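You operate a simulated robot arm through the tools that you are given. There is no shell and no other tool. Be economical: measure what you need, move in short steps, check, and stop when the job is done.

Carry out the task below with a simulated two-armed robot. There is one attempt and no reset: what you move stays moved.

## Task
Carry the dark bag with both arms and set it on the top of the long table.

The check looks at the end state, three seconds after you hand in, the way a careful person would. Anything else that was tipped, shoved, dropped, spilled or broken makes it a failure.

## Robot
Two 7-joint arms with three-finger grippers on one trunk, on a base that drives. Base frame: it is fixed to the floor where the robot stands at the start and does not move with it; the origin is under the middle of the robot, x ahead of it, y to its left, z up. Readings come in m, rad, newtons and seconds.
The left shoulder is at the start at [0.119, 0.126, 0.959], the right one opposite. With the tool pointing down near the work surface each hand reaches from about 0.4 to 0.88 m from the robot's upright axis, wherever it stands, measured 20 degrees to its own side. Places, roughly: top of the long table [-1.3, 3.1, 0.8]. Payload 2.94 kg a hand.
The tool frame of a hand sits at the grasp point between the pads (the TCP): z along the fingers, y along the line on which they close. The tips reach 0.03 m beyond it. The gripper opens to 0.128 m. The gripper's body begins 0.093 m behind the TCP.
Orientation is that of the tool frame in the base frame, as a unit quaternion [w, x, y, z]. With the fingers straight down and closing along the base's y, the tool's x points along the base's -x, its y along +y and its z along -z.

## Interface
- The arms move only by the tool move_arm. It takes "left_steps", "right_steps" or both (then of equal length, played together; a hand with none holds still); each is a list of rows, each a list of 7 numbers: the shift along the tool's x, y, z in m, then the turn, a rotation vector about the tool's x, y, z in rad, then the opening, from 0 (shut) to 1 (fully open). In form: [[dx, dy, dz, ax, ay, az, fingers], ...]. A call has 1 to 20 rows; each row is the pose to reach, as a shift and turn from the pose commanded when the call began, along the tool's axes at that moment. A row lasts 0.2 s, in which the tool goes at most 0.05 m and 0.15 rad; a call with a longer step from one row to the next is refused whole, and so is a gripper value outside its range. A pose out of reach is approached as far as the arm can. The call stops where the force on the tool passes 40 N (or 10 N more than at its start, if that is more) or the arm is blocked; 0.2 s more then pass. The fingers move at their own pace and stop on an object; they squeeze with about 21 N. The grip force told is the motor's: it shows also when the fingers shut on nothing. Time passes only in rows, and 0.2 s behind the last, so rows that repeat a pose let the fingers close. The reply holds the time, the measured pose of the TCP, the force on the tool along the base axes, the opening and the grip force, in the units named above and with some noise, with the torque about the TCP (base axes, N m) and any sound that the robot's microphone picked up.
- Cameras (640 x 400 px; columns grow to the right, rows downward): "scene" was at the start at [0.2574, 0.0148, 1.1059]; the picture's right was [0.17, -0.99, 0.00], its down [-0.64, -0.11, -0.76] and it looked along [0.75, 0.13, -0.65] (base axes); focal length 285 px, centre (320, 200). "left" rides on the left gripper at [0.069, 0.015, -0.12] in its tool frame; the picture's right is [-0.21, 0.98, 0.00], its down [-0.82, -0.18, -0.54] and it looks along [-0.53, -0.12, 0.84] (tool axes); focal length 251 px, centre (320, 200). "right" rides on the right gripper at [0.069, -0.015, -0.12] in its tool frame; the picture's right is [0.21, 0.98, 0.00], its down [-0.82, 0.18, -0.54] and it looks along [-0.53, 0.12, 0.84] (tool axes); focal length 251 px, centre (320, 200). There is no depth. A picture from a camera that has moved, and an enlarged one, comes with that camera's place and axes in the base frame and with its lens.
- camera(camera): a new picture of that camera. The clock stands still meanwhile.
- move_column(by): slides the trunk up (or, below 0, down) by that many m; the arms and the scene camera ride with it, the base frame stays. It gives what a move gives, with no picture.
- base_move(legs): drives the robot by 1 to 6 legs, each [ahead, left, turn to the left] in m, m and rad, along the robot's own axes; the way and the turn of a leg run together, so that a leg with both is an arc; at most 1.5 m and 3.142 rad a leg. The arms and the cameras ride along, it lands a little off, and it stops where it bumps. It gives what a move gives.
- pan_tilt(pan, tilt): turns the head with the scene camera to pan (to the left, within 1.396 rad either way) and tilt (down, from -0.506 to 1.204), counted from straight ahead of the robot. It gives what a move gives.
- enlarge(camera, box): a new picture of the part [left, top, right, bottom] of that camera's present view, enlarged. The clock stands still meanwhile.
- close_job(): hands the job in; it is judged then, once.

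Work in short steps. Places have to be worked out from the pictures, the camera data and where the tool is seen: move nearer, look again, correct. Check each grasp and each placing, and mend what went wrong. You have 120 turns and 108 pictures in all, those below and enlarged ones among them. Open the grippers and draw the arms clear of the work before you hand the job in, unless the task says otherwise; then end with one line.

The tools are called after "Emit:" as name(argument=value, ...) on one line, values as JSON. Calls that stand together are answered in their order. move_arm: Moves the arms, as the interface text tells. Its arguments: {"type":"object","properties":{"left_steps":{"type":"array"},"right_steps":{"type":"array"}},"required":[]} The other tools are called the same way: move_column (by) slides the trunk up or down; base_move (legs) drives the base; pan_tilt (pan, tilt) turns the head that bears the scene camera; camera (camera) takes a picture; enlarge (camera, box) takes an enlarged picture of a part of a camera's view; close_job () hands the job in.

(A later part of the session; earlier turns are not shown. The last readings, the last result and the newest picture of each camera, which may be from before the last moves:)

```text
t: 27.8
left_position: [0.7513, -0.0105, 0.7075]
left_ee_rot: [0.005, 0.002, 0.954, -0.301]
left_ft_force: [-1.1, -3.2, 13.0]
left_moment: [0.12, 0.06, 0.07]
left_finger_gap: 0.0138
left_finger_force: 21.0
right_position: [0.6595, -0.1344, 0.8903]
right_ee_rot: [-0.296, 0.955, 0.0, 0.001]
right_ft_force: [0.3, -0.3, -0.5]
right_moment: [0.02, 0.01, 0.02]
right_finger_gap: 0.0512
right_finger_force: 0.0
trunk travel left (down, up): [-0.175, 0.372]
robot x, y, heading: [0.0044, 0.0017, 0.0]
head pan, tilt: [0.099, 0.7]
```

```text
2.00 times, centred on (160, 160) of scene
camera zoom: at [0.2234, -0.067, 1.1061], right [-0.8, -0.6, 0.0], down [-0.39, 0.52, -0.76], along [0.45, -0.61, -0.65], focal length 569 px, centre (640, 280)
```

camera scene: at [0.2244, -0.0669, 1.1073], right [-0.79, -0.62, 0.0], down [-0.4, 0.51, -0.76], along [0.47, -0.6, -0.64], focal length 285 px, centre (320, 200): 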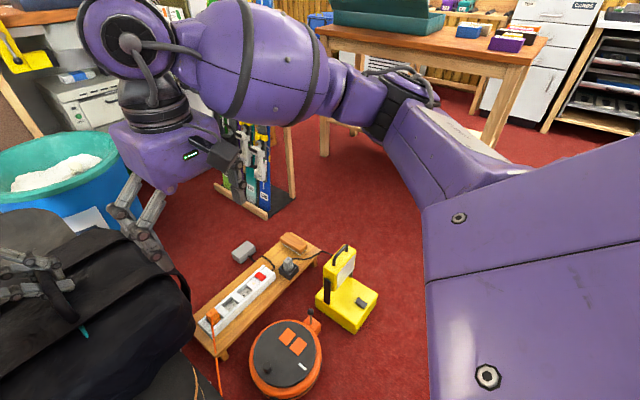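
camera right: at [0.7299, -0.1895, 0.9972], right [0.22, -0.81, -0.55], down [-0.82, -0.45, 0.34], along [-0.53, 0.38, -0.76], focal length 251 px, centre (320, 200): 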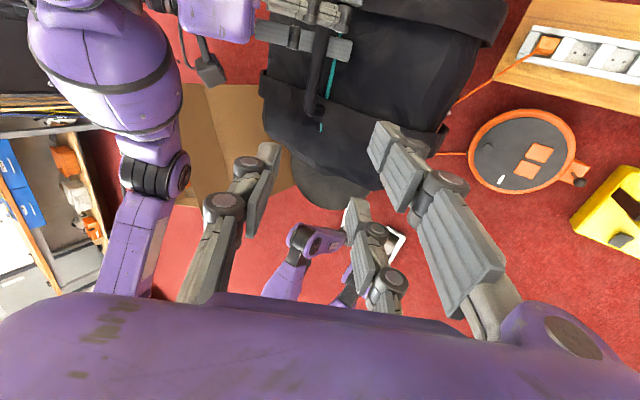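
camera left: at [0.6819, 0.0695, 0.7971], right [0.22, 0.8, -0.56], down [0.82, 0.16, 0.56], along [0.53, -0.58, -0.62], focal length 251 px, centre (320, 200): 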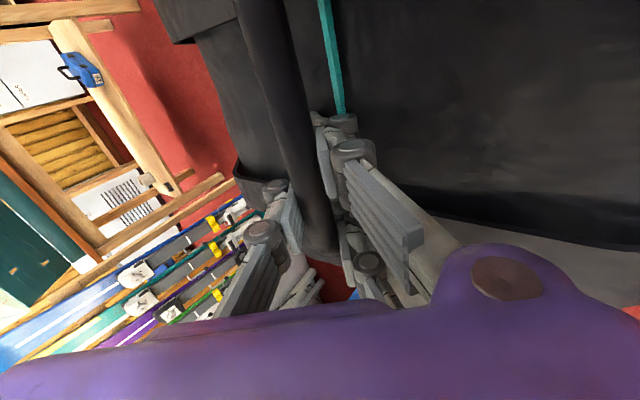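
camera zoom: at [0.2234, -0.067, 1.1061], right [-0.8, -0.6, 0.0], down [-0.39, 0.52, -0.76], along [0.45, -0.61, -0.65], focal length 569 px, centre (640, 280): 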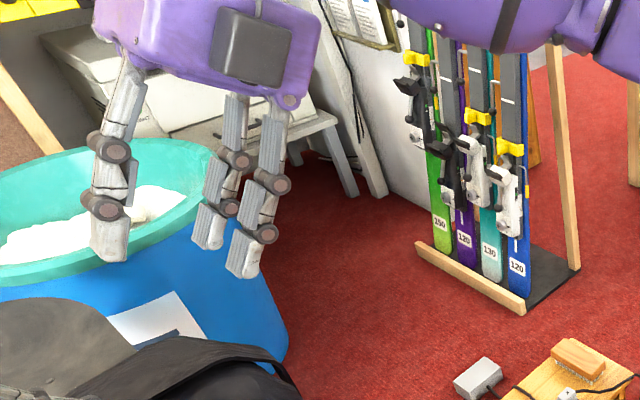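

The hand is reversed: its pair is now on the −y side. Free bar is x ≈ 0.66–0.71, so I approach centred on x ≈ 0.685 and stop 4 cm short.

Emit:
move_arm(right_steps=[[0.0255, -0.002, 0.03, 0, 0, 0, 0.4], [0.0255, -0.002, 0.07, 0, 0, 0, 0.38], [0.0255, -0.002, 0.11, 0, 0, 0, 0.36], [0.0255, -0.002, 0.14, 0, 0, 0, 0.36], [0.0255, -0.002, 0.168, 0, 0, 0, 0.36], [0.0255, -0.002, 0.168, 0, 0, 0, 0.36]])

Emit:
camera(camera="right")

Emit:
enlarge(camera="scene", box=[0, 180, 240, 400])

Emit:
camera(camera="left")

```text
t: 29.1
left_position: [0.7516, -0.0115, 0.7083]
left_ee_rot: [0.005, 0.001, 0.954, -0.301]
left_ft_force: [-1.6, -3.3, 11.6]
left_moment: [0.12, 0.2, -0.06]
left_finger_gap: 0.0138
left_finger_force: 21.2
right_position: [0.6856, -0.037, 0.7533]
right_ee_rot: [-0.295, 0.955, 0.0, 0.001]
right_ft_force: [-0.3, -0.4, 0.3]
right_moment: [0.0, -0.06, -0.03]
right_finger_gap: 0.0462
right_finger_force: 0.0
trunk travel left (down, up): [-0.175, 0.372]
robot x, y, heading: [-0.0009, 0.0018, 0.001]
head pan, tilt: [0.099, 0.7]
```

```text
71 pictures are left
camera right: at [0.7542, -0.0933, 0.8592], right [0.22, -0.81, -0.55], down [-0.82, -0.46, 0.34], along [-0.53, 0.38, -0.76], focal length 251 px, centre (320, 200)
```

right: 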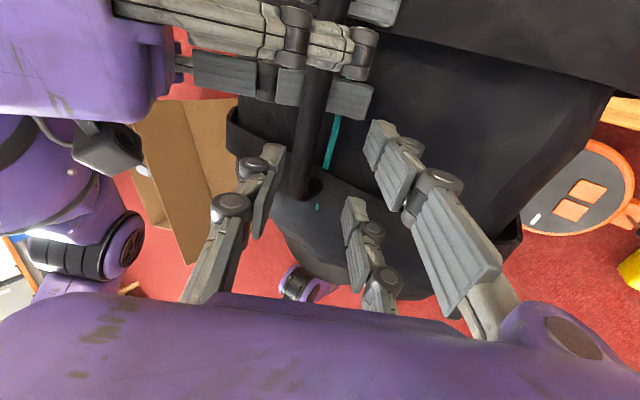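

```text
1.82 times, centred on (120, 290) of scene
camera zoom: at [0.2255, -0.0667, 1.1085], right [-0.79, -0.62, 0.0], down [-0.39, 0.5, -0.78], along [0.48, -0.61, -0.63], focal length 517 px, centre (684, 36)
```

zoom: 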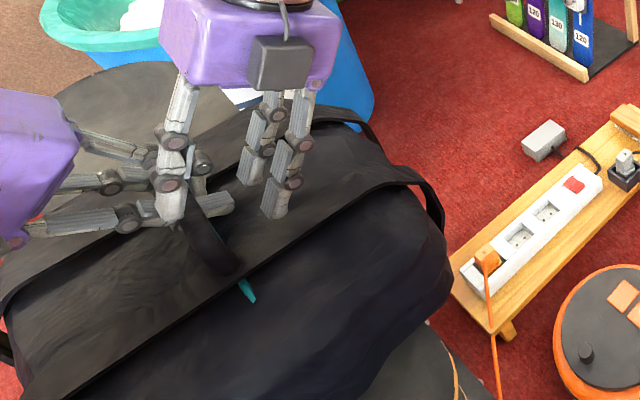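

```text
69 pictures are left
camera left: at [0.6822, 0.0696, 0.797], right [0.22, 0.8, -0.56], down [0.82, 0.16, 0.55], along [0.53, -0.58, -0.62], focal length 251 px, centre (320, 200)
```

left: 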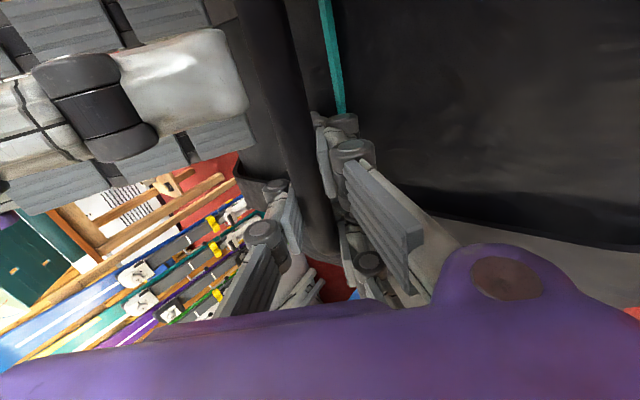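

Alignment is good: bar between the single finger and the pair, a few mm toward the single. I shift 5 mm and advance in small steps.

Emit:
move_arm(right_steps=[[0.002, -0.005, 0.01, 0, 0, 0, 0.36], [0.002, -0.005, 0.02, 0, 0, 0, 0.36], [0.002, -0.005, 0.03, 0, 0, 0, 0.36], [0.002, -0.005, 0.03, 0, 0, 0, 0.36]])

Emit:
camera(camera="right")

Emit:
camera(camera="left")

```text
t: 30.1
left_position: [0.7511, -0.0106, 0.7073]
left_ee_rot: [0.006, 0.003, 0.954, -0.3]
left_ft_force: [1.4, 7.7, 9.9]
left_moment: [0.46, -0.21, -0.33]
left_finger_gap: 0.0137
left_finger_force: 21.0
right_position: [0.6886, -0.0185, 0.7295]
right_ee_rot: [-0.294, 0.956, -0.001, 0.003]
right_ft_force: [1.3, -19.7, 8.7]
right_moment: [-0.75, -0.5, -0.5]
right_finger_gap: 0.058
right_finger_force: 7.1
trunk travel left (down, up): [-0.175, 0.372]
robot x, y, heading: [0.0016, 0.0003, -0.001]
head pan, tilt: [0.099, 0.7]
```

```text
68 pictures are left
camera right: at [0.7575, -0.0744, 0.8374], right [0.21, -0.81, -0.55], down [-0.82, -0.45, 0.34], along [-0.52, 0.38, -0.76], focal length 251 px, centre (320, 200)
```

right: 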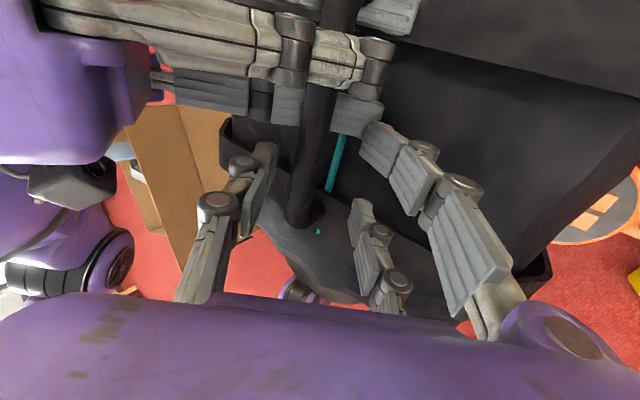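

```text
67 pictures are left
camera left: at [0.6821, 0.0699, 0.7972], right [0.22, 0.8, -0.56], down [0.82, 0.16, 0.56], along [0.54, -0.58, -0.62], focal length 251 px, centre (320, 200)
```

left: 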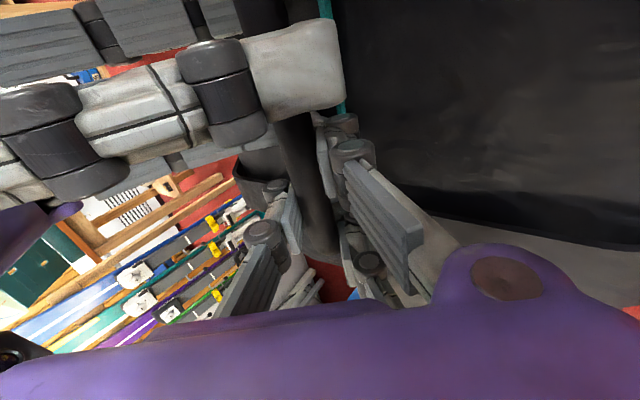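

The right hand's far pair finger is touching the left hand's fingertip poking past the bar. I retreat 3 cm, shift 14 mm toward the robot and advance again.

Emit:
move_arm(right_steps=[[0, 0, -0.015, 0, 0, 0, 0.36], [0, 0, -0.035, 0, 0, 0, 0.36], [-0.014, 0, -0.035, 0, 0, 0, 0.36], [-0.014, 0, -0.02, 0, 0, 0, 0.36], [-0.014, 0, -0.01, 0, 0, 0, 0.36], [-0.014, 0, 0, 0, 0, 0, 0.36], [-0.014, 0, 0, 0, 0, 0, 0.36]])

Emit:
camera(camera="right")

```text
t: 31.8
left_position: [0.7519, -0.0114, 0.7077]
left_ee_rot: [0.004, 0.001, 0.954, -0.301]
left_ft_force: [0.7, 1.3, 11.7]
left_moment: [0.07, 0.1, 0.02]
left_finger_gap: 0.0138
left_finger_force: 21.2
right_position: [0.6739, -0.0164, 0.7299]
right_ee_rot: [-0.296, 0.955, 0.002, -0.001]
right_ft_force: [-0.4, 0.1, -0.1]
right_moment: [-0.01, -0.01, 0.01]
right_finger_gap: 0.046
right_finger_force: 0.0
trunk travel left (down, up): [-0.175, 0.372]
robot x, y, heading: [0.0001, 0.0012, -0.0]
head pan, tilt: [0.099, 0.7]
```

```text
66 pictures are left
camera right: at [0.7431, -0.0715, 0.8367], right [0.22, -0.81, -0.55], down [-0.82, -0.46, 0.34], along [-0.53, 0.38, -0.76], focal length 251 px, centre (320, 200)
```

right: 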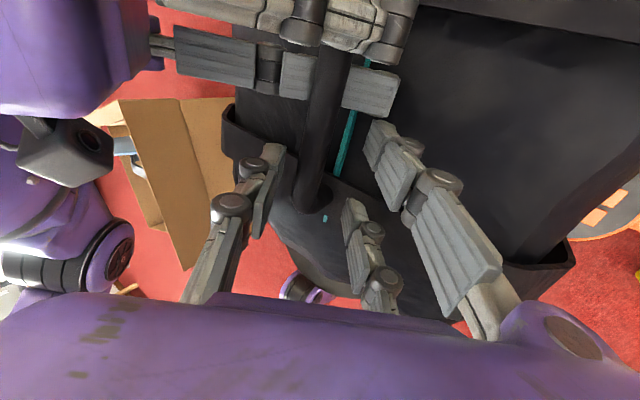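

Free now, no contact. I advance another 13 mm and then close.

Emit:
move_arm(right_steps=[[0, 0, 0.007, 0, 0, 0, 0.36], [0, 0, 0.013, 0, 0, 0, 0.36], [0, 0, 0.013, 0, 0, 0, 0.2], [0, 0, 0.013, 0, 0, 0, 0], [0, 0, 0.013, 0, 0, 0, 0], [0, 0, 0.013, 0, 0, 0, 0]])

Emit:
camera(camera="right")

Emit:
enlarge(camera="scene", box=[0, 180, 240, 400])

```text
t: 33.1
left_position: [0.7503, -0.0133, 0.7075]
left_ee_rot: [0.004, 0.003, 0.953, -0.303]
left_ft_force: [-1.1, -25.0, -0.2]
left_moment: [0.36, -0.11, 0.88]
left_finger_gap: 0.0145
left_finger_force: 21.1
right_position: [0.6725, -0.0058, 0.7208]
right_ee_rot: [-0.299, 0.954, 0.004, 0.001]
right_ft_force: [-2.7, 32.6, 15.9]
right_moment: [-0.06, 0.43, 0.43]
right_finger_gap: 0.0148
right_finger_force: 21.2
trunk travel left (down, up): [-0.175, 0.372]
robot x, y, heading: [0.0013, -0.0033, -0.002]
head pan, tilt: [0.099, 0.7]
```

```text
65 pictures are left
camera right: at [0.7418, -0.0617, 0.8285], right [0.22, -0.8, -0.56], down [-0.82, -0.46, 0.34], along [-0.53, 0.38, -0.76], focal length 251 px, centre (320, 200)
```

right: 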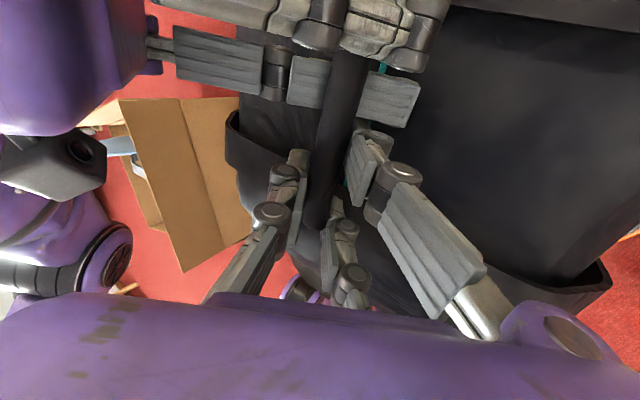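

```text
1.82 times, centred on (120, 290) of scene
camera zoom: at [0.2257, -0.0653, 1.1083], right [-0.78, -0.62, 0.0], down [-0.39, 0.5, -0.77], along [0.48, -0.6, -0.63], focal length 517 px, centre (684, 36)
```

zoom: 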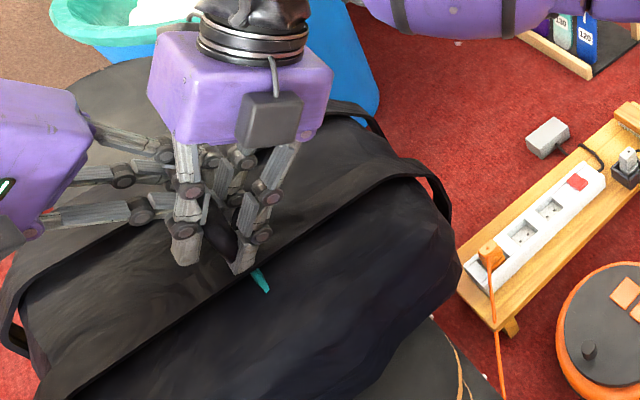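

Both hands hold the bar (gaps 0.0145 and 0.0148). I relax the sideways pull between them by moving the right hand 3 mm, then lift slightly with the trunk.

Emit:
move_arm(right_steps=[[0, -0.0025, 0.0017, 0, 0, 0, 0], [0, -0.0025, 0.0017, 0, 0, 0, 0]])

Emit:
move_column(by=0.03)

Emit:
camera(camera="scene")

```text
t: 33.8
left_position: [0.7504, -0.0127, 0.707]
left_ee_rot: [0.003, 0.003, 0.954, -0.301]
left_ft_force: [-2.3, -28.0, -4.8]
left_moment: [0.29, 0.18, 0.63]
left_finger_gap: 0.0148
left_finger_force: 20.8
right_position: [0.6721, -0.0072, 0.7211]
right_ee_rot: [-0.298, 0.955, 0.002, 0.001]
right_ft_force: [-5.9, 25.5, 19.0]
right_moment: [-0.05, 0.19, 0.49]
right_finger_gap: 0.0148
right_finger_force: 20.6
trunk travel left (down, up): [-0.175, 0.372]
robot x, y, heading: [0.0018, 0.0009, -0.0]
head pan, tilt: [0.099, 0.7]
```

```text
t: 34.5
left_position: [0.7539, -0.01, 0.7357]
left_ee_rot: [0.004, -0.001, 0.954, -0.299]
left_ft_force: [9.7, -5.3, -2.6]
left_moment: [-0.06, 0.84, 0.08]
left_finger_gap: 0.0155
left_finger_force: 20.9
right_position: [0.6752, -0.0082, 0.7457]
right_ee_rot: [-0.293, 0.956, -0.002, -0.004]
right_ft_force: [-10.0, 6.5, -3.8]
right_moment: [0.08, -0.61, 0.37]
right_finger_gap: 0.0162
right_finger_force: 21.1
trunk travel left (down, up): [-0.205, 0.342]
robot x, y, heading: [0.0003, 0.0008, 0.002]
head pan, tilt: [0.099, 0.7]
```

```text
63 pictures are left
camera scene: at [0.2175, -0.0645, 1.1395], right [-0.78, -0.63, 0.0], down [-0.41, 0.51, -0.75], along [0.48, -0.59, -0.66], focal length 285 px, centre (320, 200)
```

scene: 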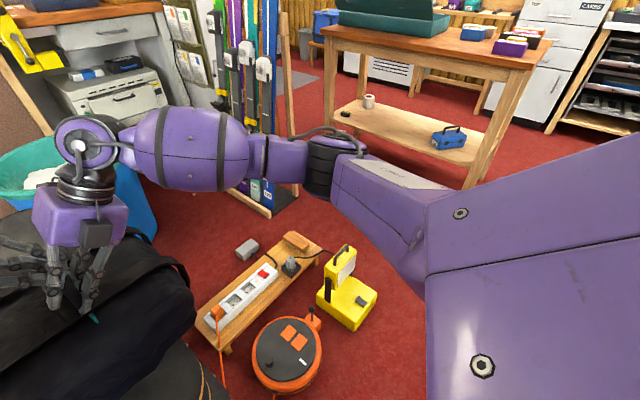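

The hands rose 27 mm with the grip holding and only a few newtons; I lift another 7 cm and check the bag leaves the boards.

Emit:
move_column(by=0.07)

Emit:
camera(camera="scene")

Emit:
camera(camera="left")

```text
t: 35.6
left_position: [0.7519, -0.0113, 0.8059]
left_ee_rot: [0.003, 0.001, 0.954, -0.3]
left_ft_force: [9.7, -3.4, -1.0]
left_moment: [-0.1, 0.86, -0.08]
left_finger_gap: 0.0147
left_finger_force: 21.1
right_position: [0.6752, -0.0063, 0.8181]
right_ee_rot: [-0.295, 0.956, 0.001, -0.001]
right_ft_force: [-10.0, 4.2, -6.3]
right_moment: [0.03, -0.45, 0.33]
right_finger_gap: 0.015
right_finger_force: 20.7
trunk travel left (down, up): [-0.275, 0.272]
robot x, y, heading: [0.0017, 0.0, -0.004]
head pan, tilt: [0.099, 0.7]
```

```text
62 pictures are left
camera scene: at [0.1956, -0.0628, 1.2118], right [-0.76, -0.65, 0.0], down [-0.44, 0.51, -0.74], along [0.48, -0.56, -0.67], focal length 285 px, centre (320, 200)
```

scene: 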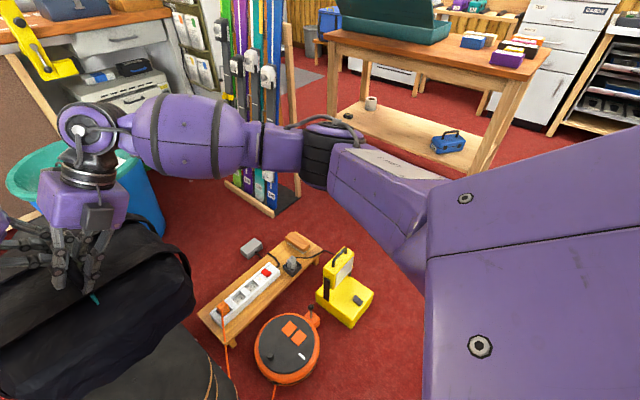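

```text
61 pictures are left
camera left: at [0.6838, 0.0696, 0.895], right [0.22, 0.8, -0.56], down [0.82, 0.16, 0.55], along [0.53, -0.58, -0.62], focal length 251 px, centre (320, 200)
```

left: 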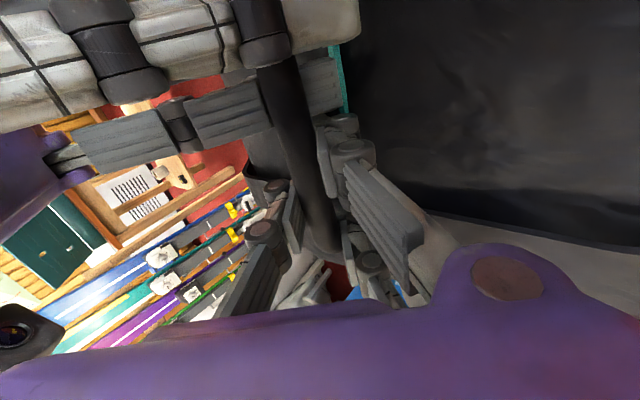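

The bag is clear of the boards and weighs under 1 kg. I raise it 0.2 m more so it passes over the cardboard box and table height, and test the head again.

Emit:
move_column(by=0.2)

Emit:
pan_tilt(pan=-1.39, tilt=0.5)

Emit:
camera(camera="scene")

Emit:
camera(camera="right")

```text
t: 37.8
left_position: [0.7511, -0.0106, 1.0045]
left_ee_rot: [0.004, 0.002, 0.954, -0.301]
left_ft_force: [9.7, -7.5, -0.4]
left_moment: [0.07, 0.59, 0.12]
left_finger_gap: 0.0145
left_finger_force: 21.2
right_position: [0.6749, -0.006, 1.0172]
right_ee_rot: [-0.296, 0.955, 0.001, -0.001]
right_ft_force: [-9.6, 8.3, -6.6]
right_moment: [0.03, -0.25, 0.44]
right_finger_gap: 0.0148
right_finger_force: 21.5
trunk travel left (down, up): [-0.475, 0.072]
robot x, y, heading: [-0.0011, -0.0011, -0.0]
head pan, tilt: [0.099, 0.7]
```

```text
t: 39.3
left_position: [0.7521, -0.0107, 1.0063]
left_ee_rot: [0.004, 0.001, 0.954, -0.301]
left_ft_force: [6.6, -10.9, -2.2]
left_moment: [0.1, 0.42, 0.35]
left_finger_gap: 0.0143
left_finger_force: 21.0
right_position: [0.6751, -0.0061, 1.0189]
right_ee_rot: [-0.296, 0.955, 0.0, -0.001]
right_ft_force: [-6.6, 12.2, -4.8]
right_moment: [-0.01, -0.19, 0.47]
right_finger_gap: 0.0147
right_finger_force: 20.8
trunk travel left (down, up): [-0.475, 0.072]
robot x, y, heading: [-0.0008, -0.0011, -0.0]
head pan, tilt: [-1.389, 0.499]
```

```text
60 pictures are left
camera scene: at [0.0915, -0.0886, 1.4428], right [-0.98, -0.18, 0.0], down [-0.09, 0.47, -0.88], along [0.16, -0.86, -0.48], focal length 285 px, centre (320, 200)
```

scene: 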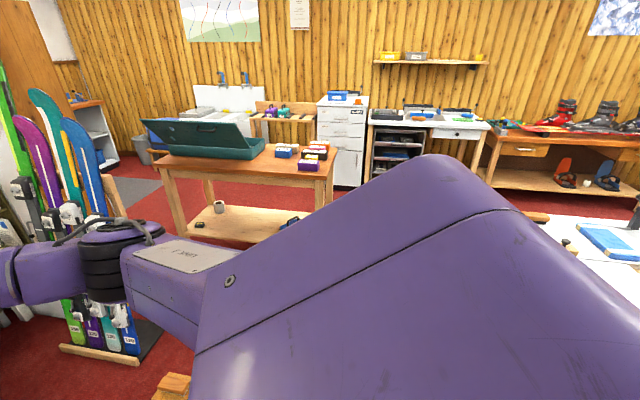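

```text
59 pictures are left
camera right: at [0.7449, -0.061, 1.1261], right [0.22, -0.81, -0.55], down [-0.82, -0.46, 0.34], along [-0.53, 0.38, -0.76], focal length 251 px, centre (320, 200)
```

right: 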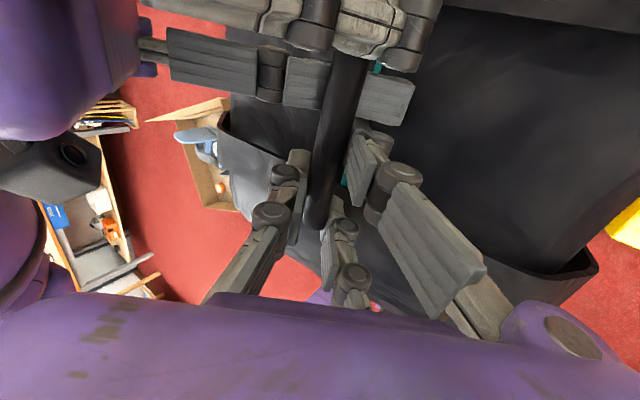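

The head works again. A bench stands behind-right around [-0.7, -0.9]; now I look to the left at the box and the path.

Emit:
pan_tilt(pan=1.39, tilt=0.5)

Emit:
camera(camera="scene")

```text
t: 41.8
left_position: [0.7524, -0.0109, 1.0057]
left_ee_rot: [0.004, 0.002, 0.954, -0.301]
left_ft_force: [3.8, -12.5, -3.7]
left_moment: [0.11, 0.26, 0.5]
left_finger_gap: 0.0149
left_finger_force: 20.6
right_position: [0.6755, -0.0054, 1.0195]
right_ee_rot: [-0.296, 0.955, 0.0, 0.0]
right_ft_force: [-4.4, 13.3, -2.2]
right_moment: [-0.02, -0.18, 0.44]
right_finger_gap: 0.0149
right_finger_force: 21.0
trunk travel left (down, up): [-0.475, 0.072]
robot x, y, heading: [0.0, 0.0031, 0.002]
head pan, tilt: [1.389, 0.499]
```

```text
58 pictures are left
camera scene: at [0.0914, 0.0903, 1.4428], right [0.98, -0.18, 0.0], down [-0.09, -0.47, -0.88], along [0.16, 0.86, -0.48], focal length 285 px, centre (320, 200)
```

scene: 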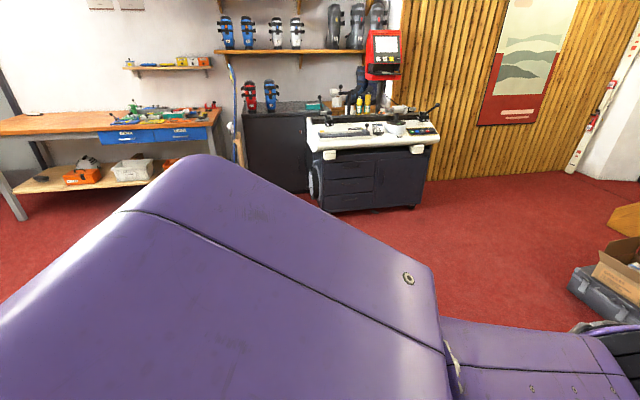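

The bench's front edge is at y ≈ 2.79, x from about −2.1 to −0.37, with tools on its right half. I enlarge it to choose a free spot.

Emit:
enlarge(camera="scene", box=[0, 60, 240, 220])

```text
2.50 times, centred on (120, 140) of scene
camera zoom: at [0.0914, 0.0903, 1.4428], right [0.98, -0.18, 0.0], down [-0.09, -0.47, -0.88], along [0.16, 0.86, -0.48], focal length 711 px, centre (820, 350)
```

zoom: 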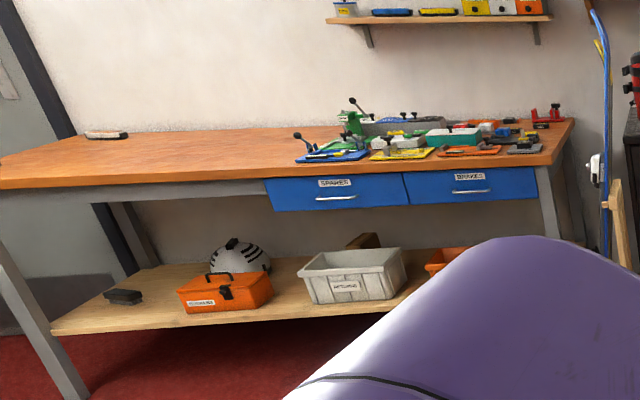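

Free table area is about x −2.1…−1.4, y 2.85…3.5; I will aim the bag at ≈[-1.78, 3.08]. The cardboard box (z ≈ 0.6, nearest point ≈0.53 m off) lies below the raised bag, so I turn a little to the left first and look at the way.

Emit:
base_move(legs=[[0, 0, 0.6]])

Emit:
camera(camera="scene")

Emit:
camera(camera="right")

```text
t: 43.9
left_position: [0.6266, 0.4181, 1.0057]
left_ee_rot: [0.093, -0.283, 0.911, -0.286]
left_ft_force: [8.1, -7.9, -4.9]
left_moment: [-0.02, 0.19, 0.48]
left_finger_gap: 0.0146
left_finger_force: 20.9
right_position: [0.5594, 0.3786, 1.0193]
right_ee_rot: [-0.283, 0.912, 0.285, -0.088]
right_ft_force: [-8.7, 7.8, -0.3]
right_moment: [0.17, -0.25, 0.38]
right_finger_gap: 0.0147
right_finger_force: 20.5
trunk travel left (down, up): [-0.475, 0.072]
robot x, y, heading: [-0.0005, -0.0005, 0.607]
head pan, tilt: [1.389, 0.499]
```

```text
56 pictures are left
camera scene: at [0.024, 0.1274, 1.4428], right [0.91, 0.41, 0.0], down [0.2, -0.44, -0.88], along [-0.36, 0.8, -0.48], focal length 285 px, centre (320, 200)
```

scene: 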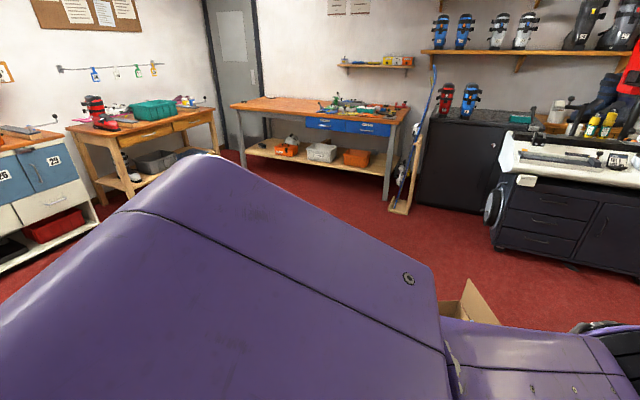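

```text
55 pictures are left
camera right: at [0.6481, 0.3723, 1.1261], right [0.64, -0.54, -0.55], down [-0.42, -0.84, 0.34], along [-0.65, 0.01, -0.76], focal length 251 px, centre (320, 200)
```

right: 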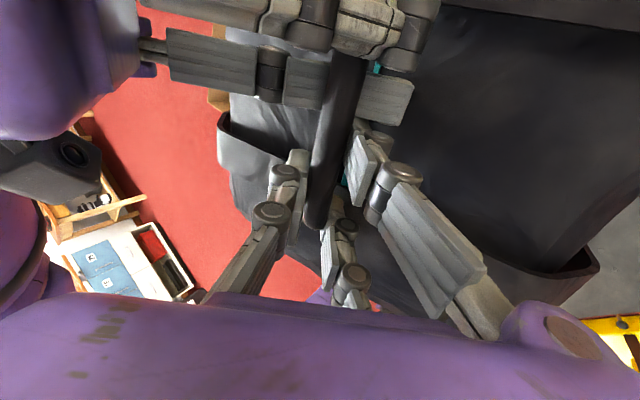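

Left of the bench another wooden table begins at about x = −2.3, so I'll aim the bag at x ≈ −1.65. I turn on to face +y and look along −x.

Emit:
base_move(legs=[[0, 0, 0.96]])

Emit:
camera(camera="scene")

Emit:
camera(camera="left")

```text
t: 46.7
left_position: [0.0239, 0.7509, 1.006]
left_ee_rot: [0.214, -0.667, 0.681, -0.212]
left_ft_force: [7.4, 0.3, -4.2]
left_moment: [-0.3, 0.02, 0.26]
left_finger_gap: 0.0145
left_finger_force: 20.8
right_position: [0.0165, 0.6755, 1.0194]
right_ee_rot: [-0.211, 0.68, 0.67, -0.208]
right_ft_force: [-7.3, 0.7, -2.6]
right_moment: [0.29, 0.0, 0.27]
right_finger_gap: 0.0145
right_finger_force: 20.8
trunk travel left (down, up): [-0.475, 0.072]
robot x, y, heading: [-0.0009, 0.0011, 1.556]
head pan, tilt: [1.389, 0.499]
```

```text
54 pictures are left
camera scene: at [-0.0898, 0.0953, 1.4428], right [0.2, 0.98, 0.0], down [0.47, -0.09, -0.88], along [-0.86, 0.17, -0.48], focal length 285 px, centre (320, 200)
```

scene: 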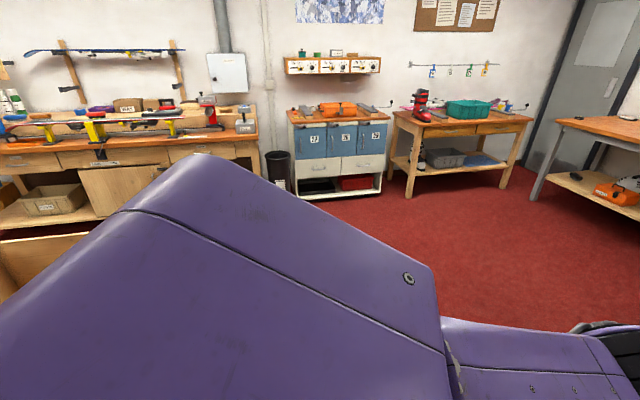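

```text
53 pictures are left
camera left: at [-0.0579, 0.6833, 1.0956], right [-0.8, 0.23, -0.56], down [-0.15, 0.82, 0.55], along [0.59, 0.52, -0.62], focal length 251 px, centre (320, 200)
```

left: 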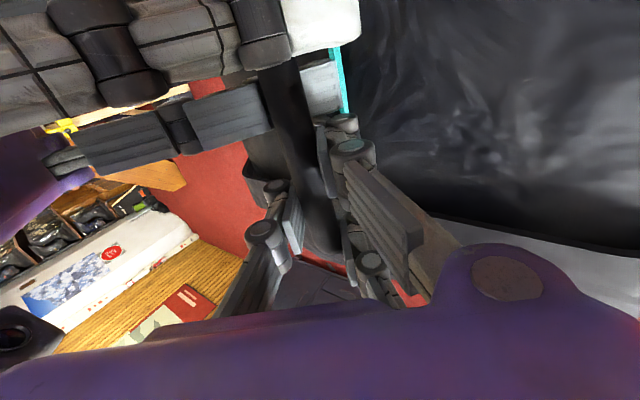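

The floor toward −x is open out to x ≈ −2.4. I strafe left past the box, then go diagonally to about [-1.65, 1.6], well short of the bench.

Emit:
base_move(legs=[[0, 0.5, 0], [0.8, 0.57, 0.0], [0.8, 0.57, 0.015]])

Emit:
pan_tilt(pan=0.3, tilt=0.6)

Emit:
camera(camera="scene")

```text
t: 61.7
left_position: [-1.6086, 2.3539, 1.0063]
left_ee_rot: [0.217, -0.674, 0.674, -0.21]
left_ft_force: [6.6, 0.1, -3.5]
left_moment: [-0.18, 0.07, 0.34]
left_finger_gap: 0.0144
left_finger_force: 21.2
right_position: [-1.6139, 2.2773, 1.0195]
right_ee_rot: [-0.209, 0.673, 0.678, -0.21]
right_ft_force: [-7.0, 0.5, -3.0]
right_moment: [0.22, -0.02, 0.15]
right_finger_gap: 0.0147
right_finger_force: 21.4
trunk travel left (down, up): [-0.475, 0.072]
robot x, y, heading: [-1.6148, 1.6028, 1.58]
head pan, tilt: [1.389, 0.499]
```

```text
t: 63.0
left_position: [-1.6078, 2.3544, 1.0055]
left_ee_rot: [-0.217, 0.675, -0.673, 0.21]
left_ft_force: [2.2, 0.6, -2.9]
left_moment: [-0.29, -0.01, 0.2]
left_finger_gap: 0.0144
left_finger_force: 21.0
right_position: [-1.6148, 2.2772, 1.0201]
right_ee_rot: [-0.208, 0.673, 0.678, -0.21]
right_ft_force: [-3.2, 0.0, -2.8]
right_moment: [0.22, -0.02, -0.03]
right_finger_gap: 0.0146
right_finger_force: 20.7
trunk travel left (down, up): [-0.475, 0.072]
robot x, y, heading: [-1.6144, 1.5966, 1.576]
head pan, tilt: [0.3, 0.6]
```

```text
52 pictures are left
camera scene: at [-1.6457, 1.7634, 1.4337], right [0.95, 0.3, 0.0], down [0.17, -0.54, -0.82], along [-0.25, 0.79, -0.57], focal length 285 px, centre (320, 200)
```

scene: 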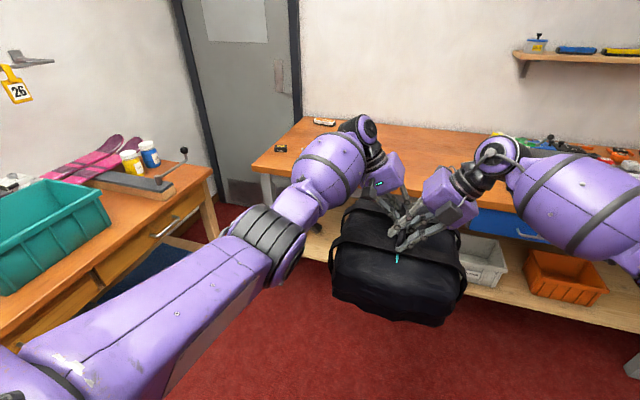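

The bag hangs level ahead of me and the free stretch of bench is straight ahead. I raise 6 cm more for clearance, then drive 0.4 m ahead with a small shift left, and look again.

Emit:
move_column(by=0.06)

Emit:
base_move(legs=[[0.4, 0.05, -0.006]])

Emit:
camera(camera="scene")

Emit:
camera(camera="left")

```text
t: 63.9
left_position: [-1.612, 2.3518, 1.1114]
left_ee_rot: [0.235, -0.668, 0.682, -0.181]
left_ft_force: [2.3, 0.7, -6.5]
left_moment: [-0.01, -0.1, -0.19]
left_finger_gap: 0.0156
left_finger_force: 21.2
right_position: [-1.6194, 2.2785, 1.1079]
right_ee_rot: [-0.228, 0.665, 0.682, -0.201]
right_ft_force: [-3.1, -3.2, -1.3]
right_moment: [0.14, -0.1, 0.39]
right_finger_gap: 0.0161
right_finger_force: 20.9
trunk travel left (down, up): [-0.533, 0.014]
robot x, y, heading: [-1.6182, 1.6006, 1.57]
head pan, tilt: [0.3, 0.6]
stopped: the force on the tool passed its limit at 60 N (the readings are from after the stop); the commanded pose is now the measured one
```

```text
t: 66.4
left_position: [-1.6578, 2.7525, 1.11]
left_ee_rot: [0.235, -0.666, 0.684, -0.183]
left_ft_force: [8.6, 5.2, -12.0]
left_moment: [0.26, -0.06, 0.06]
left_finger_gap: 0.0149
left_finger_force: 20.9
right_position: [-1.6669, 2.6779, 1.1062]
right_ee_rot: [-0.227, 0.668, 0.68, -0.202]
right_ft_force: [-9.2, -5.8, 4.4]
right_moment: [0.26, -0.14, 0.58]
right_finger_gap: 0.0163
right_finger_force: 20.5
trunk travel left (down, up): [-0.533, 0.014]
robot x, y, heading: [-1.6709, 2.0022, 1.57]
head pan, tilt: [0.3, 0.6]
```

```text
51 pictures are left
camera scene: at [-1.6959, 2.1051, 1.5003], right [0.96, 0.29, 0.0], down [0.17, -0.54, -0.83], along [-0.24, 0.79, -0.56], focal length 285 px, centre (320, 200)
```

scene: 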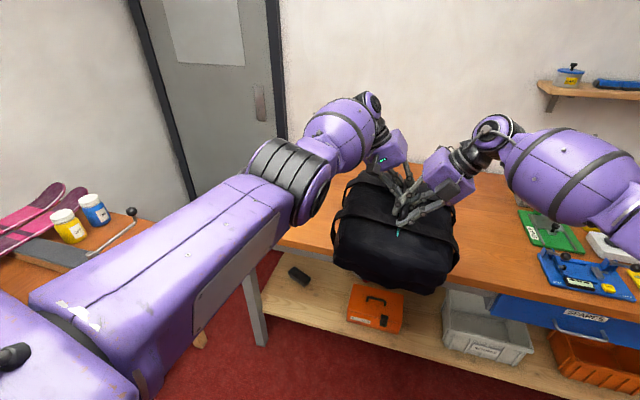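

```text
50 pictures are left
camera left: at [-1.7374, 2.6767, 1.1942], right [-0.81, 0.26, -0.53], down [-0.15, 0.78, 0.61], along [0.57, 0.57, -0.59], focal length 251 px, centre (320, 200)
```

left: 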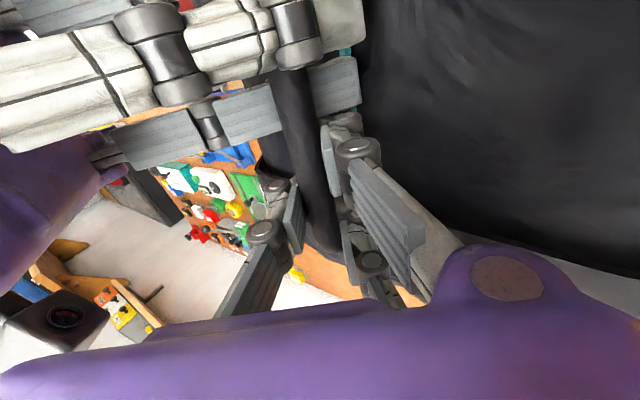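

The hands shifted a little during that lift but both grips hold and the bag is clear above the table. I drive on in two short legs so the bag ends over y ≈ 3.05.

Emit:
base_move(legs=[[0.2, 0, 0], [0.13, 0, 0]])

Emit:
camera(camera="scene")

Emit:
camera(camera="right")

```text
t: 68.9
left_position: [-1.659, 3.0767, 1.1083]
left_ee_rot: [0.234, -0.667, 0.683, -0.184]
left_ft_force: [2.8, 2.8, -8.3]
left_moment: [-0.01, -0.09, -0.2]
left_finger_gap: 0.015
left_finger_force: 21.1
right_position: [-1.6671, 3.0014, 1.1058]
right_ee_rot: [-0.228, 0.666, 0.681, -0.202]
right_ft_force: [-3.1, -3.3, 1.1]
right_moment: [0.33, -0.07, 0.41]
right_finger_gap: 0.0165
right_finger_force: 21.5
trunk travel left (down, up): [-0.533, 0.014]
robot x, y, heading: [-1.6655, 2.3259, 1.569]
head pan, tilt: [0.3, 0.6]
```

```text
49 pictures are left
camera scene: at [-1.6959, 2.4285, 1.5004], right [0.96, 0.3, 0.0], down [0.17, -0.54, -0.83], along [-0.24, 0.79, -0.56], focal length 285 px, centre (320, 200)
```

scene: 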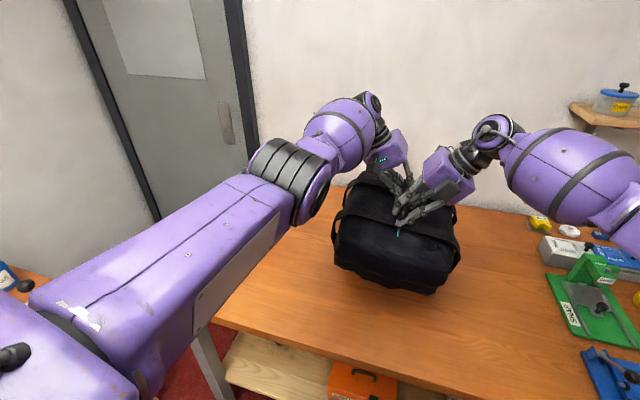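

```text
48 pictures are left
camera right: at [-1.6094, 3.0665, 1.2153], right [0.79, 0.24, -0.56], down [0.47, -0.83, 0.3], along [-0.39, -0.5, -0.77], focal length 251 px, centre (320, 200)
```

right: 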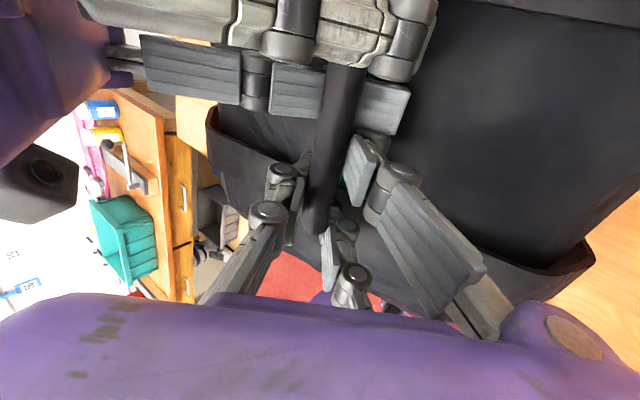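

The bag is over a clear stretch of bench, with its near edge ~0.1 m inside the front. I lower with the trunk, first 10 cm.

Emit:
move_column(by=-0.1)

Emit:
camera(camera="scene")

```text
t: 70.2
left_position: [-1.6556, 3.0779, 1.0074]
left_ee_rot: [0.233, -0.668, 0.683, -0.184]
left_ft_force: [5.8, 8.3, -15.5]
left_moment: [0.26, -0.09, 0.31]
left_finger_gap: 0.0143
left_finger_force: 20.6
right_position: [-1.666, 3.0035, 1.0059]
right_ee_rot: [-0.228, 0.667, 0.68, -0.203]
right_ft_force: [-5.8, -7.2, 9.2]
right_moment: [0.5, -0.14, 0.06]
right_finger_gap: 0.0163
right_finger_force: 21.1
trunk travel left (down, up): [-0.433, 0.114]
robot x, y, heading: [-1.6684, 2.3216, 1.571]
head pan, tilt: [0.3, 0.6]
```

```text
47 pictures are left
camera scene: at [-1.6947, 2.5092, 1.3844], right [0.96, 0.29, 0.0], down [0.17, -0.54, -0.82], along [-0.24, 0.79, -0.57], focal length 285 px, centre (320, 200)
```

scene: 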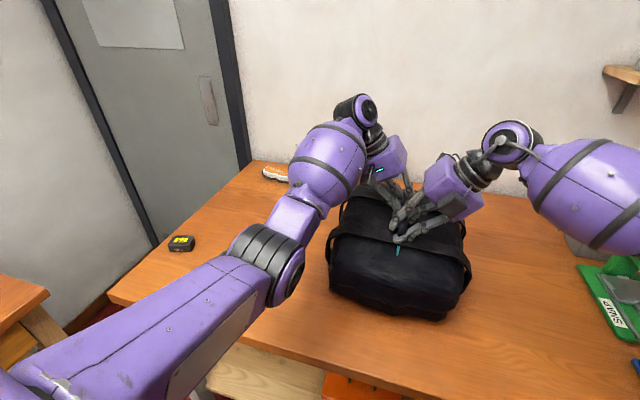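

Still hanging free (net load ≈ −6 N). I lower in smaller steps.

Emit:
move_column(by=-0.03)

Emit:
camera(camera="scene")

```text
t: 70.8
left_position: [-1.6587, 3.0784, 0.9903]
left_ee_rot: [0.237, -0.667, 0.682, -0.184]
left_ft_force: [-2.9, -4.4, 6.5]
left_moment: [-0.39, 0.12, 0.94]
left_finger_gap: 0.0159
left_finger_force: 21.6
right_position: [-1.6714, 3.0036, 0.9913]
right_ee_rot: [-0.235, 0.666, 0.677, -0.205]
right_ft_force: [0.6, -1.3, 4.9]
right_moment: [-0.19, -0.02, -0.58]
right_finger_gap: 0.0148
right_finger_force: 20.9
trunk travel left (down, up): [-0.412, 0.135]
robot x, y, heading: [-1.6726, 2.3221, 1.57]
head pan, tilt: [0.3, 0.6]
stopped: the force on the tool passed its limit at 43 N (the readings are from after the stop); the commanded pose is now the measured one
```

```text
46 pictures are left
camera scene: at [-1.6964, 2.5146, 1.361], right [0.96, 0.3, 0.0], down [0.17, -0.54, -0.83], along [-0.24, 0.79, -0.56], focal length 285 px, centre (320, 200)
```

scene: 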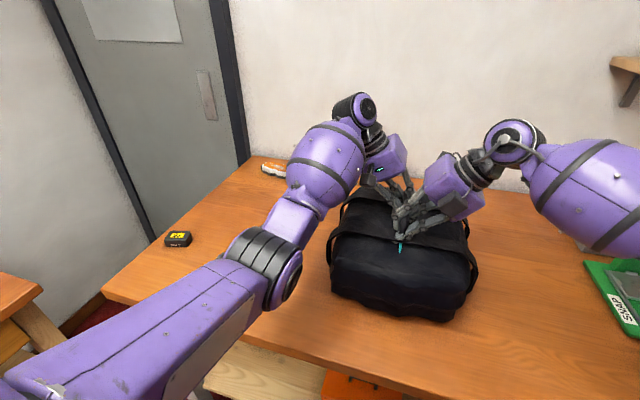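

Contact: net force turned upward (+11 N), so the bag touches the table. I lower a little more to seat it and compare.

Emit:
move_column(by=-0.015)

Emit:
enlarge(camera="scene", box=[280, 140, 520, 340])

```text
t: 71.3
left_position: [-1.6565, 3.0808, 0.9881]
left_ee_rot: [0.248, -0.665, 0.681, -0.179]
left_ft_force: [-5.7, -6.6, 14.6]
left_moment: [-0.78, 0.21, 0.02]
left_finger_gap: 0.0165
left_finger_force: 20.5
right_position: [-1.6705, 3.0073, 0.9888]
right_ee_rot: [-0.244, 0.665, 0.676, -0.205]
right_ft_force: [4.5, -5.4, 13.9]
right_moment: [-0.76, -0.26, -0.5]
right_finger_gap: 0.0151
right_finger_force: 20.9
trunk travel left (down, up): [-0.4, 0.147]
robot x, y, heading: [-1.664, 2.3257, 1.573]
head pan, tilt: [0.3, 0.6]
stopped: the force on the tool passed its limit at 45 N (the readings are from after the stop); the commanded pose is now the measured one
```

```text
2.00 times, centred on (400, 240) of scene
camera zoom: at [-1.696, 2.5169, 1.3483], right [0.96, 0.3, 0.0], down [0.17, -0.54, -0.83], along [-0.24, 0.79, -0.56], focal length 569 px, centre (160, 120)
```

zoom: 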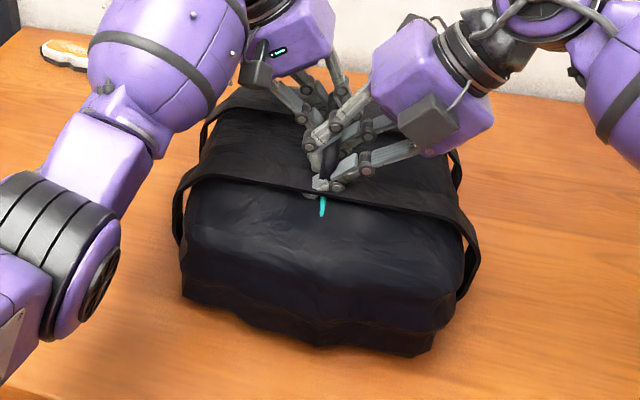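

Both hands feel ≈14 N upward. The far (left) hand sits higher than at pick-up, so the bag may be pitched with its far side up; I lower the left hand alone gently, up to 12 mm.

Emit:
move_arm(left_steps=[[0.0004, 0.0023, 0.0032, 0, 0, 0, 0], [0.0008, 0.0046, 0.0065, 0, 0, 0, 0], [0.0012, 0.0069, 0.0097, 0, 0, 0, 0]])

Emit:
camera(camera="left")

```text
t: 71.8
left_position: [-1.6578, 3.0822, 0.9874]
left_ee_rot: [0.253, -0.663, 0.682, -0.178]
left_ft_force: [-4.2, -3.8, 12.1]
left_moment: [-1.23, 0.23, -0.36]
left_finger_gap: 0.017
left_finger_force: 21.0
right_position: [-1.6706, 3.0076, 0.9884]
right_ee_rot: [-0.246, 0.666, 0.674, -0.203]
right_ft_force: [1.7, -2.6, 9.7]
right_moment: [-0.84, -0.3, -0.44]
right_finger_gap: 0.015
right_finger_force: 20.6
trunk travel left (down, up): [-0.4, 0.147]
robot x, y, heading: [-1.6682, 2.3243, 1.573]
head pan, tilt: [0.3, 0.6]
stopped in row 2 (left hand): the force on the tool passed its limit at 43 N (the readings are from after the stop); the commanded pose is now the measured one
```

```text
44 pictures are left
camera left: at [-1.7388, 3.0026, 1.0694], right [-0.8, 0.27, -0.54], down [-0.17, 0.76, 0.63], along [0.58, 0.6, -0.55], focal length 251 px, centre (320, 200)
```

left: 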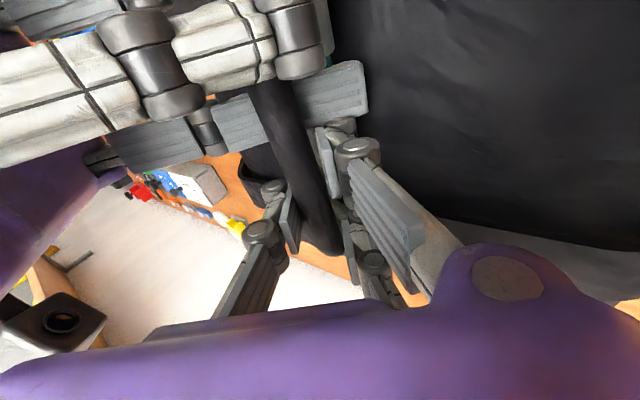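

The left hand meets solid resistance at once, so the bag is seated. I open both hands modestly and watch the forces.

Emit:
move_arm(left_steps=[[0, 0, 0, 0, 0, 0, 0.15], [0, 0, 0, 0, 0, 0, 0.3], [0, 0, 0, 0, 0, 0, 0.33], [0, 0, 0, 0, 0, 0, 0.33]], right_steps=[[0, 0, 0, 0, 0, 0, 0.15], [0, 0, 0, 0, 0, 0, 0.3], [0, 0, 0, 0, 0, 0, 0.33], [0, 0, 0, 0, 0, 0, 0.33]])

Emit:
camera(camera="scene")

Emit:
camera(camera="right")

Emit:
camera(camera="left")

```text
t: 72.8
left_position: [-1.6568, 3.083, 0.9849]
left_ee_rot: [0.252, -0.664, 0.681, -0.18]
left_ft_force: [1.3, -0.8, 3.5]
left_moment: [-0.05, -0.03, 0.04]
left_finger_gap: 0.0478
left_finger_force: 0.1
right_position: [-1.6718, 3.0093, 0.9864]
right_ee_rot: [-0.243, 0.666, 0.675, -0.204]
right_ft_force: [-2.6, -1.2, 2.6]
right_moment: [-0.02, 0.05, -0.01]
right_finger_gap: 0.0456
right_finger_force: 0.1
trunk travel left (down, up): [-0.4, 0.147]
robot x, y, heading: [-1.6705, 2.3246, 1.57]
head pan, tilt: [0.3, 0.6]
```

```text
43 pictures are left
camera scene: at [-1.6964, 2.5198, 1.3483], right [0.96, 0.3, 0.0], down [0.17, -0.54, -0.83], along [-0.24, 0.79, -0.56], focal length 285 px, centre (320, 200)
```

scene: 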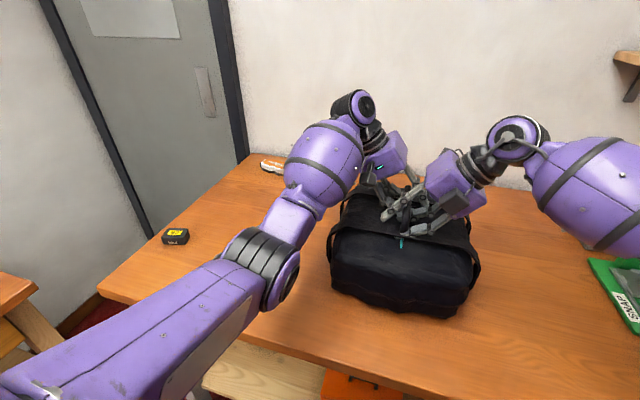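

```text
42 pictures are left
camera right: at [-1.6099, 3.0718, 1.0938], right [0.78, 0.24, -0.57], down [0.46, -0.84, 0.28], along [-0.41, -0.48, -0.77], focal length 251 px, centre (320, 200)
```

right: 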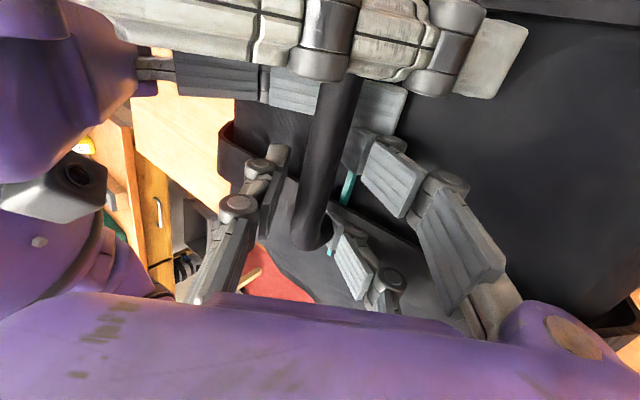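

```text
41 pictures are left
camera left: at [-1.7385, 3.0044, 1.0665], right [-0.8, 0.27, -0.54], down [-0.17, 0.76, 0.63], along [0.58, 0.59, -0.56], focal length 251 px, centre (320, 200)
```

left: 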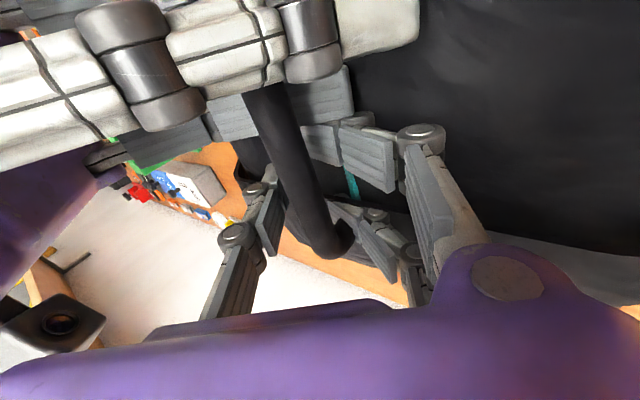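

Both hands are open with the bar free between the fingers. I draw the right hand straight back along its fingers first.

Emit:
move_arm(right_steps=[[0, 0, -0.012, 0, 0, 0, 0.35], [0, 0, -0.025, 0, 0, 0, 0.35], [0, 0, -0.04, 0, 0, 0, 0.35], [0, 0, -0.06, 0, 0, 0, 0.35]])

Emit:
camera(camera="right")

```text
t: 73.8
left_position: [-1.6572, 3.0838, 0.9853]
left_ee_rot: [0.253, -0.663, 0.681, -0.179]
left_ft_force: [0.0, -1.7, 4.8]
left_moment: [-0.03, 0.04, 0.04]
left_finger_gap: 0.0486
left_finger_force: 0.1
right_position: [-1.6328, 3.0065, 1.0341]
right_ee_rot: [-0.244, 0.666, 0.674, -0.204]
right_ft_force: [-0.6, -0.5, 0.5]
right_moment: [0.01, 0.0, 0.03]
right_finger_gap: 0.0448
right_finger_force: 0.1
trunk travel left (down, up): [-0.4, 0.147]
robot x, y, heading: [-1.6704, 2.3213, 1.568]
head pan, tilt: [0.3, 0.6]
```

```text
40 pictures are left
camera right: at [-1.5734, 3.0688, 1.1432], right [0.78, 0.24, -0.57], down [0.46, -0.84, 0.28], along [-0.42, -0.48, -0.77], focal length 251 px, centre (320, 200)
```

right: 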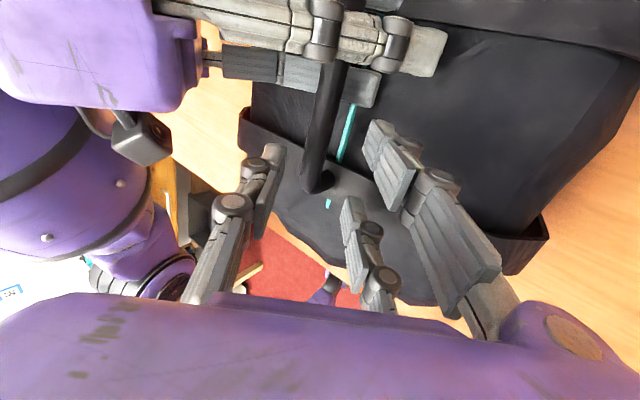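

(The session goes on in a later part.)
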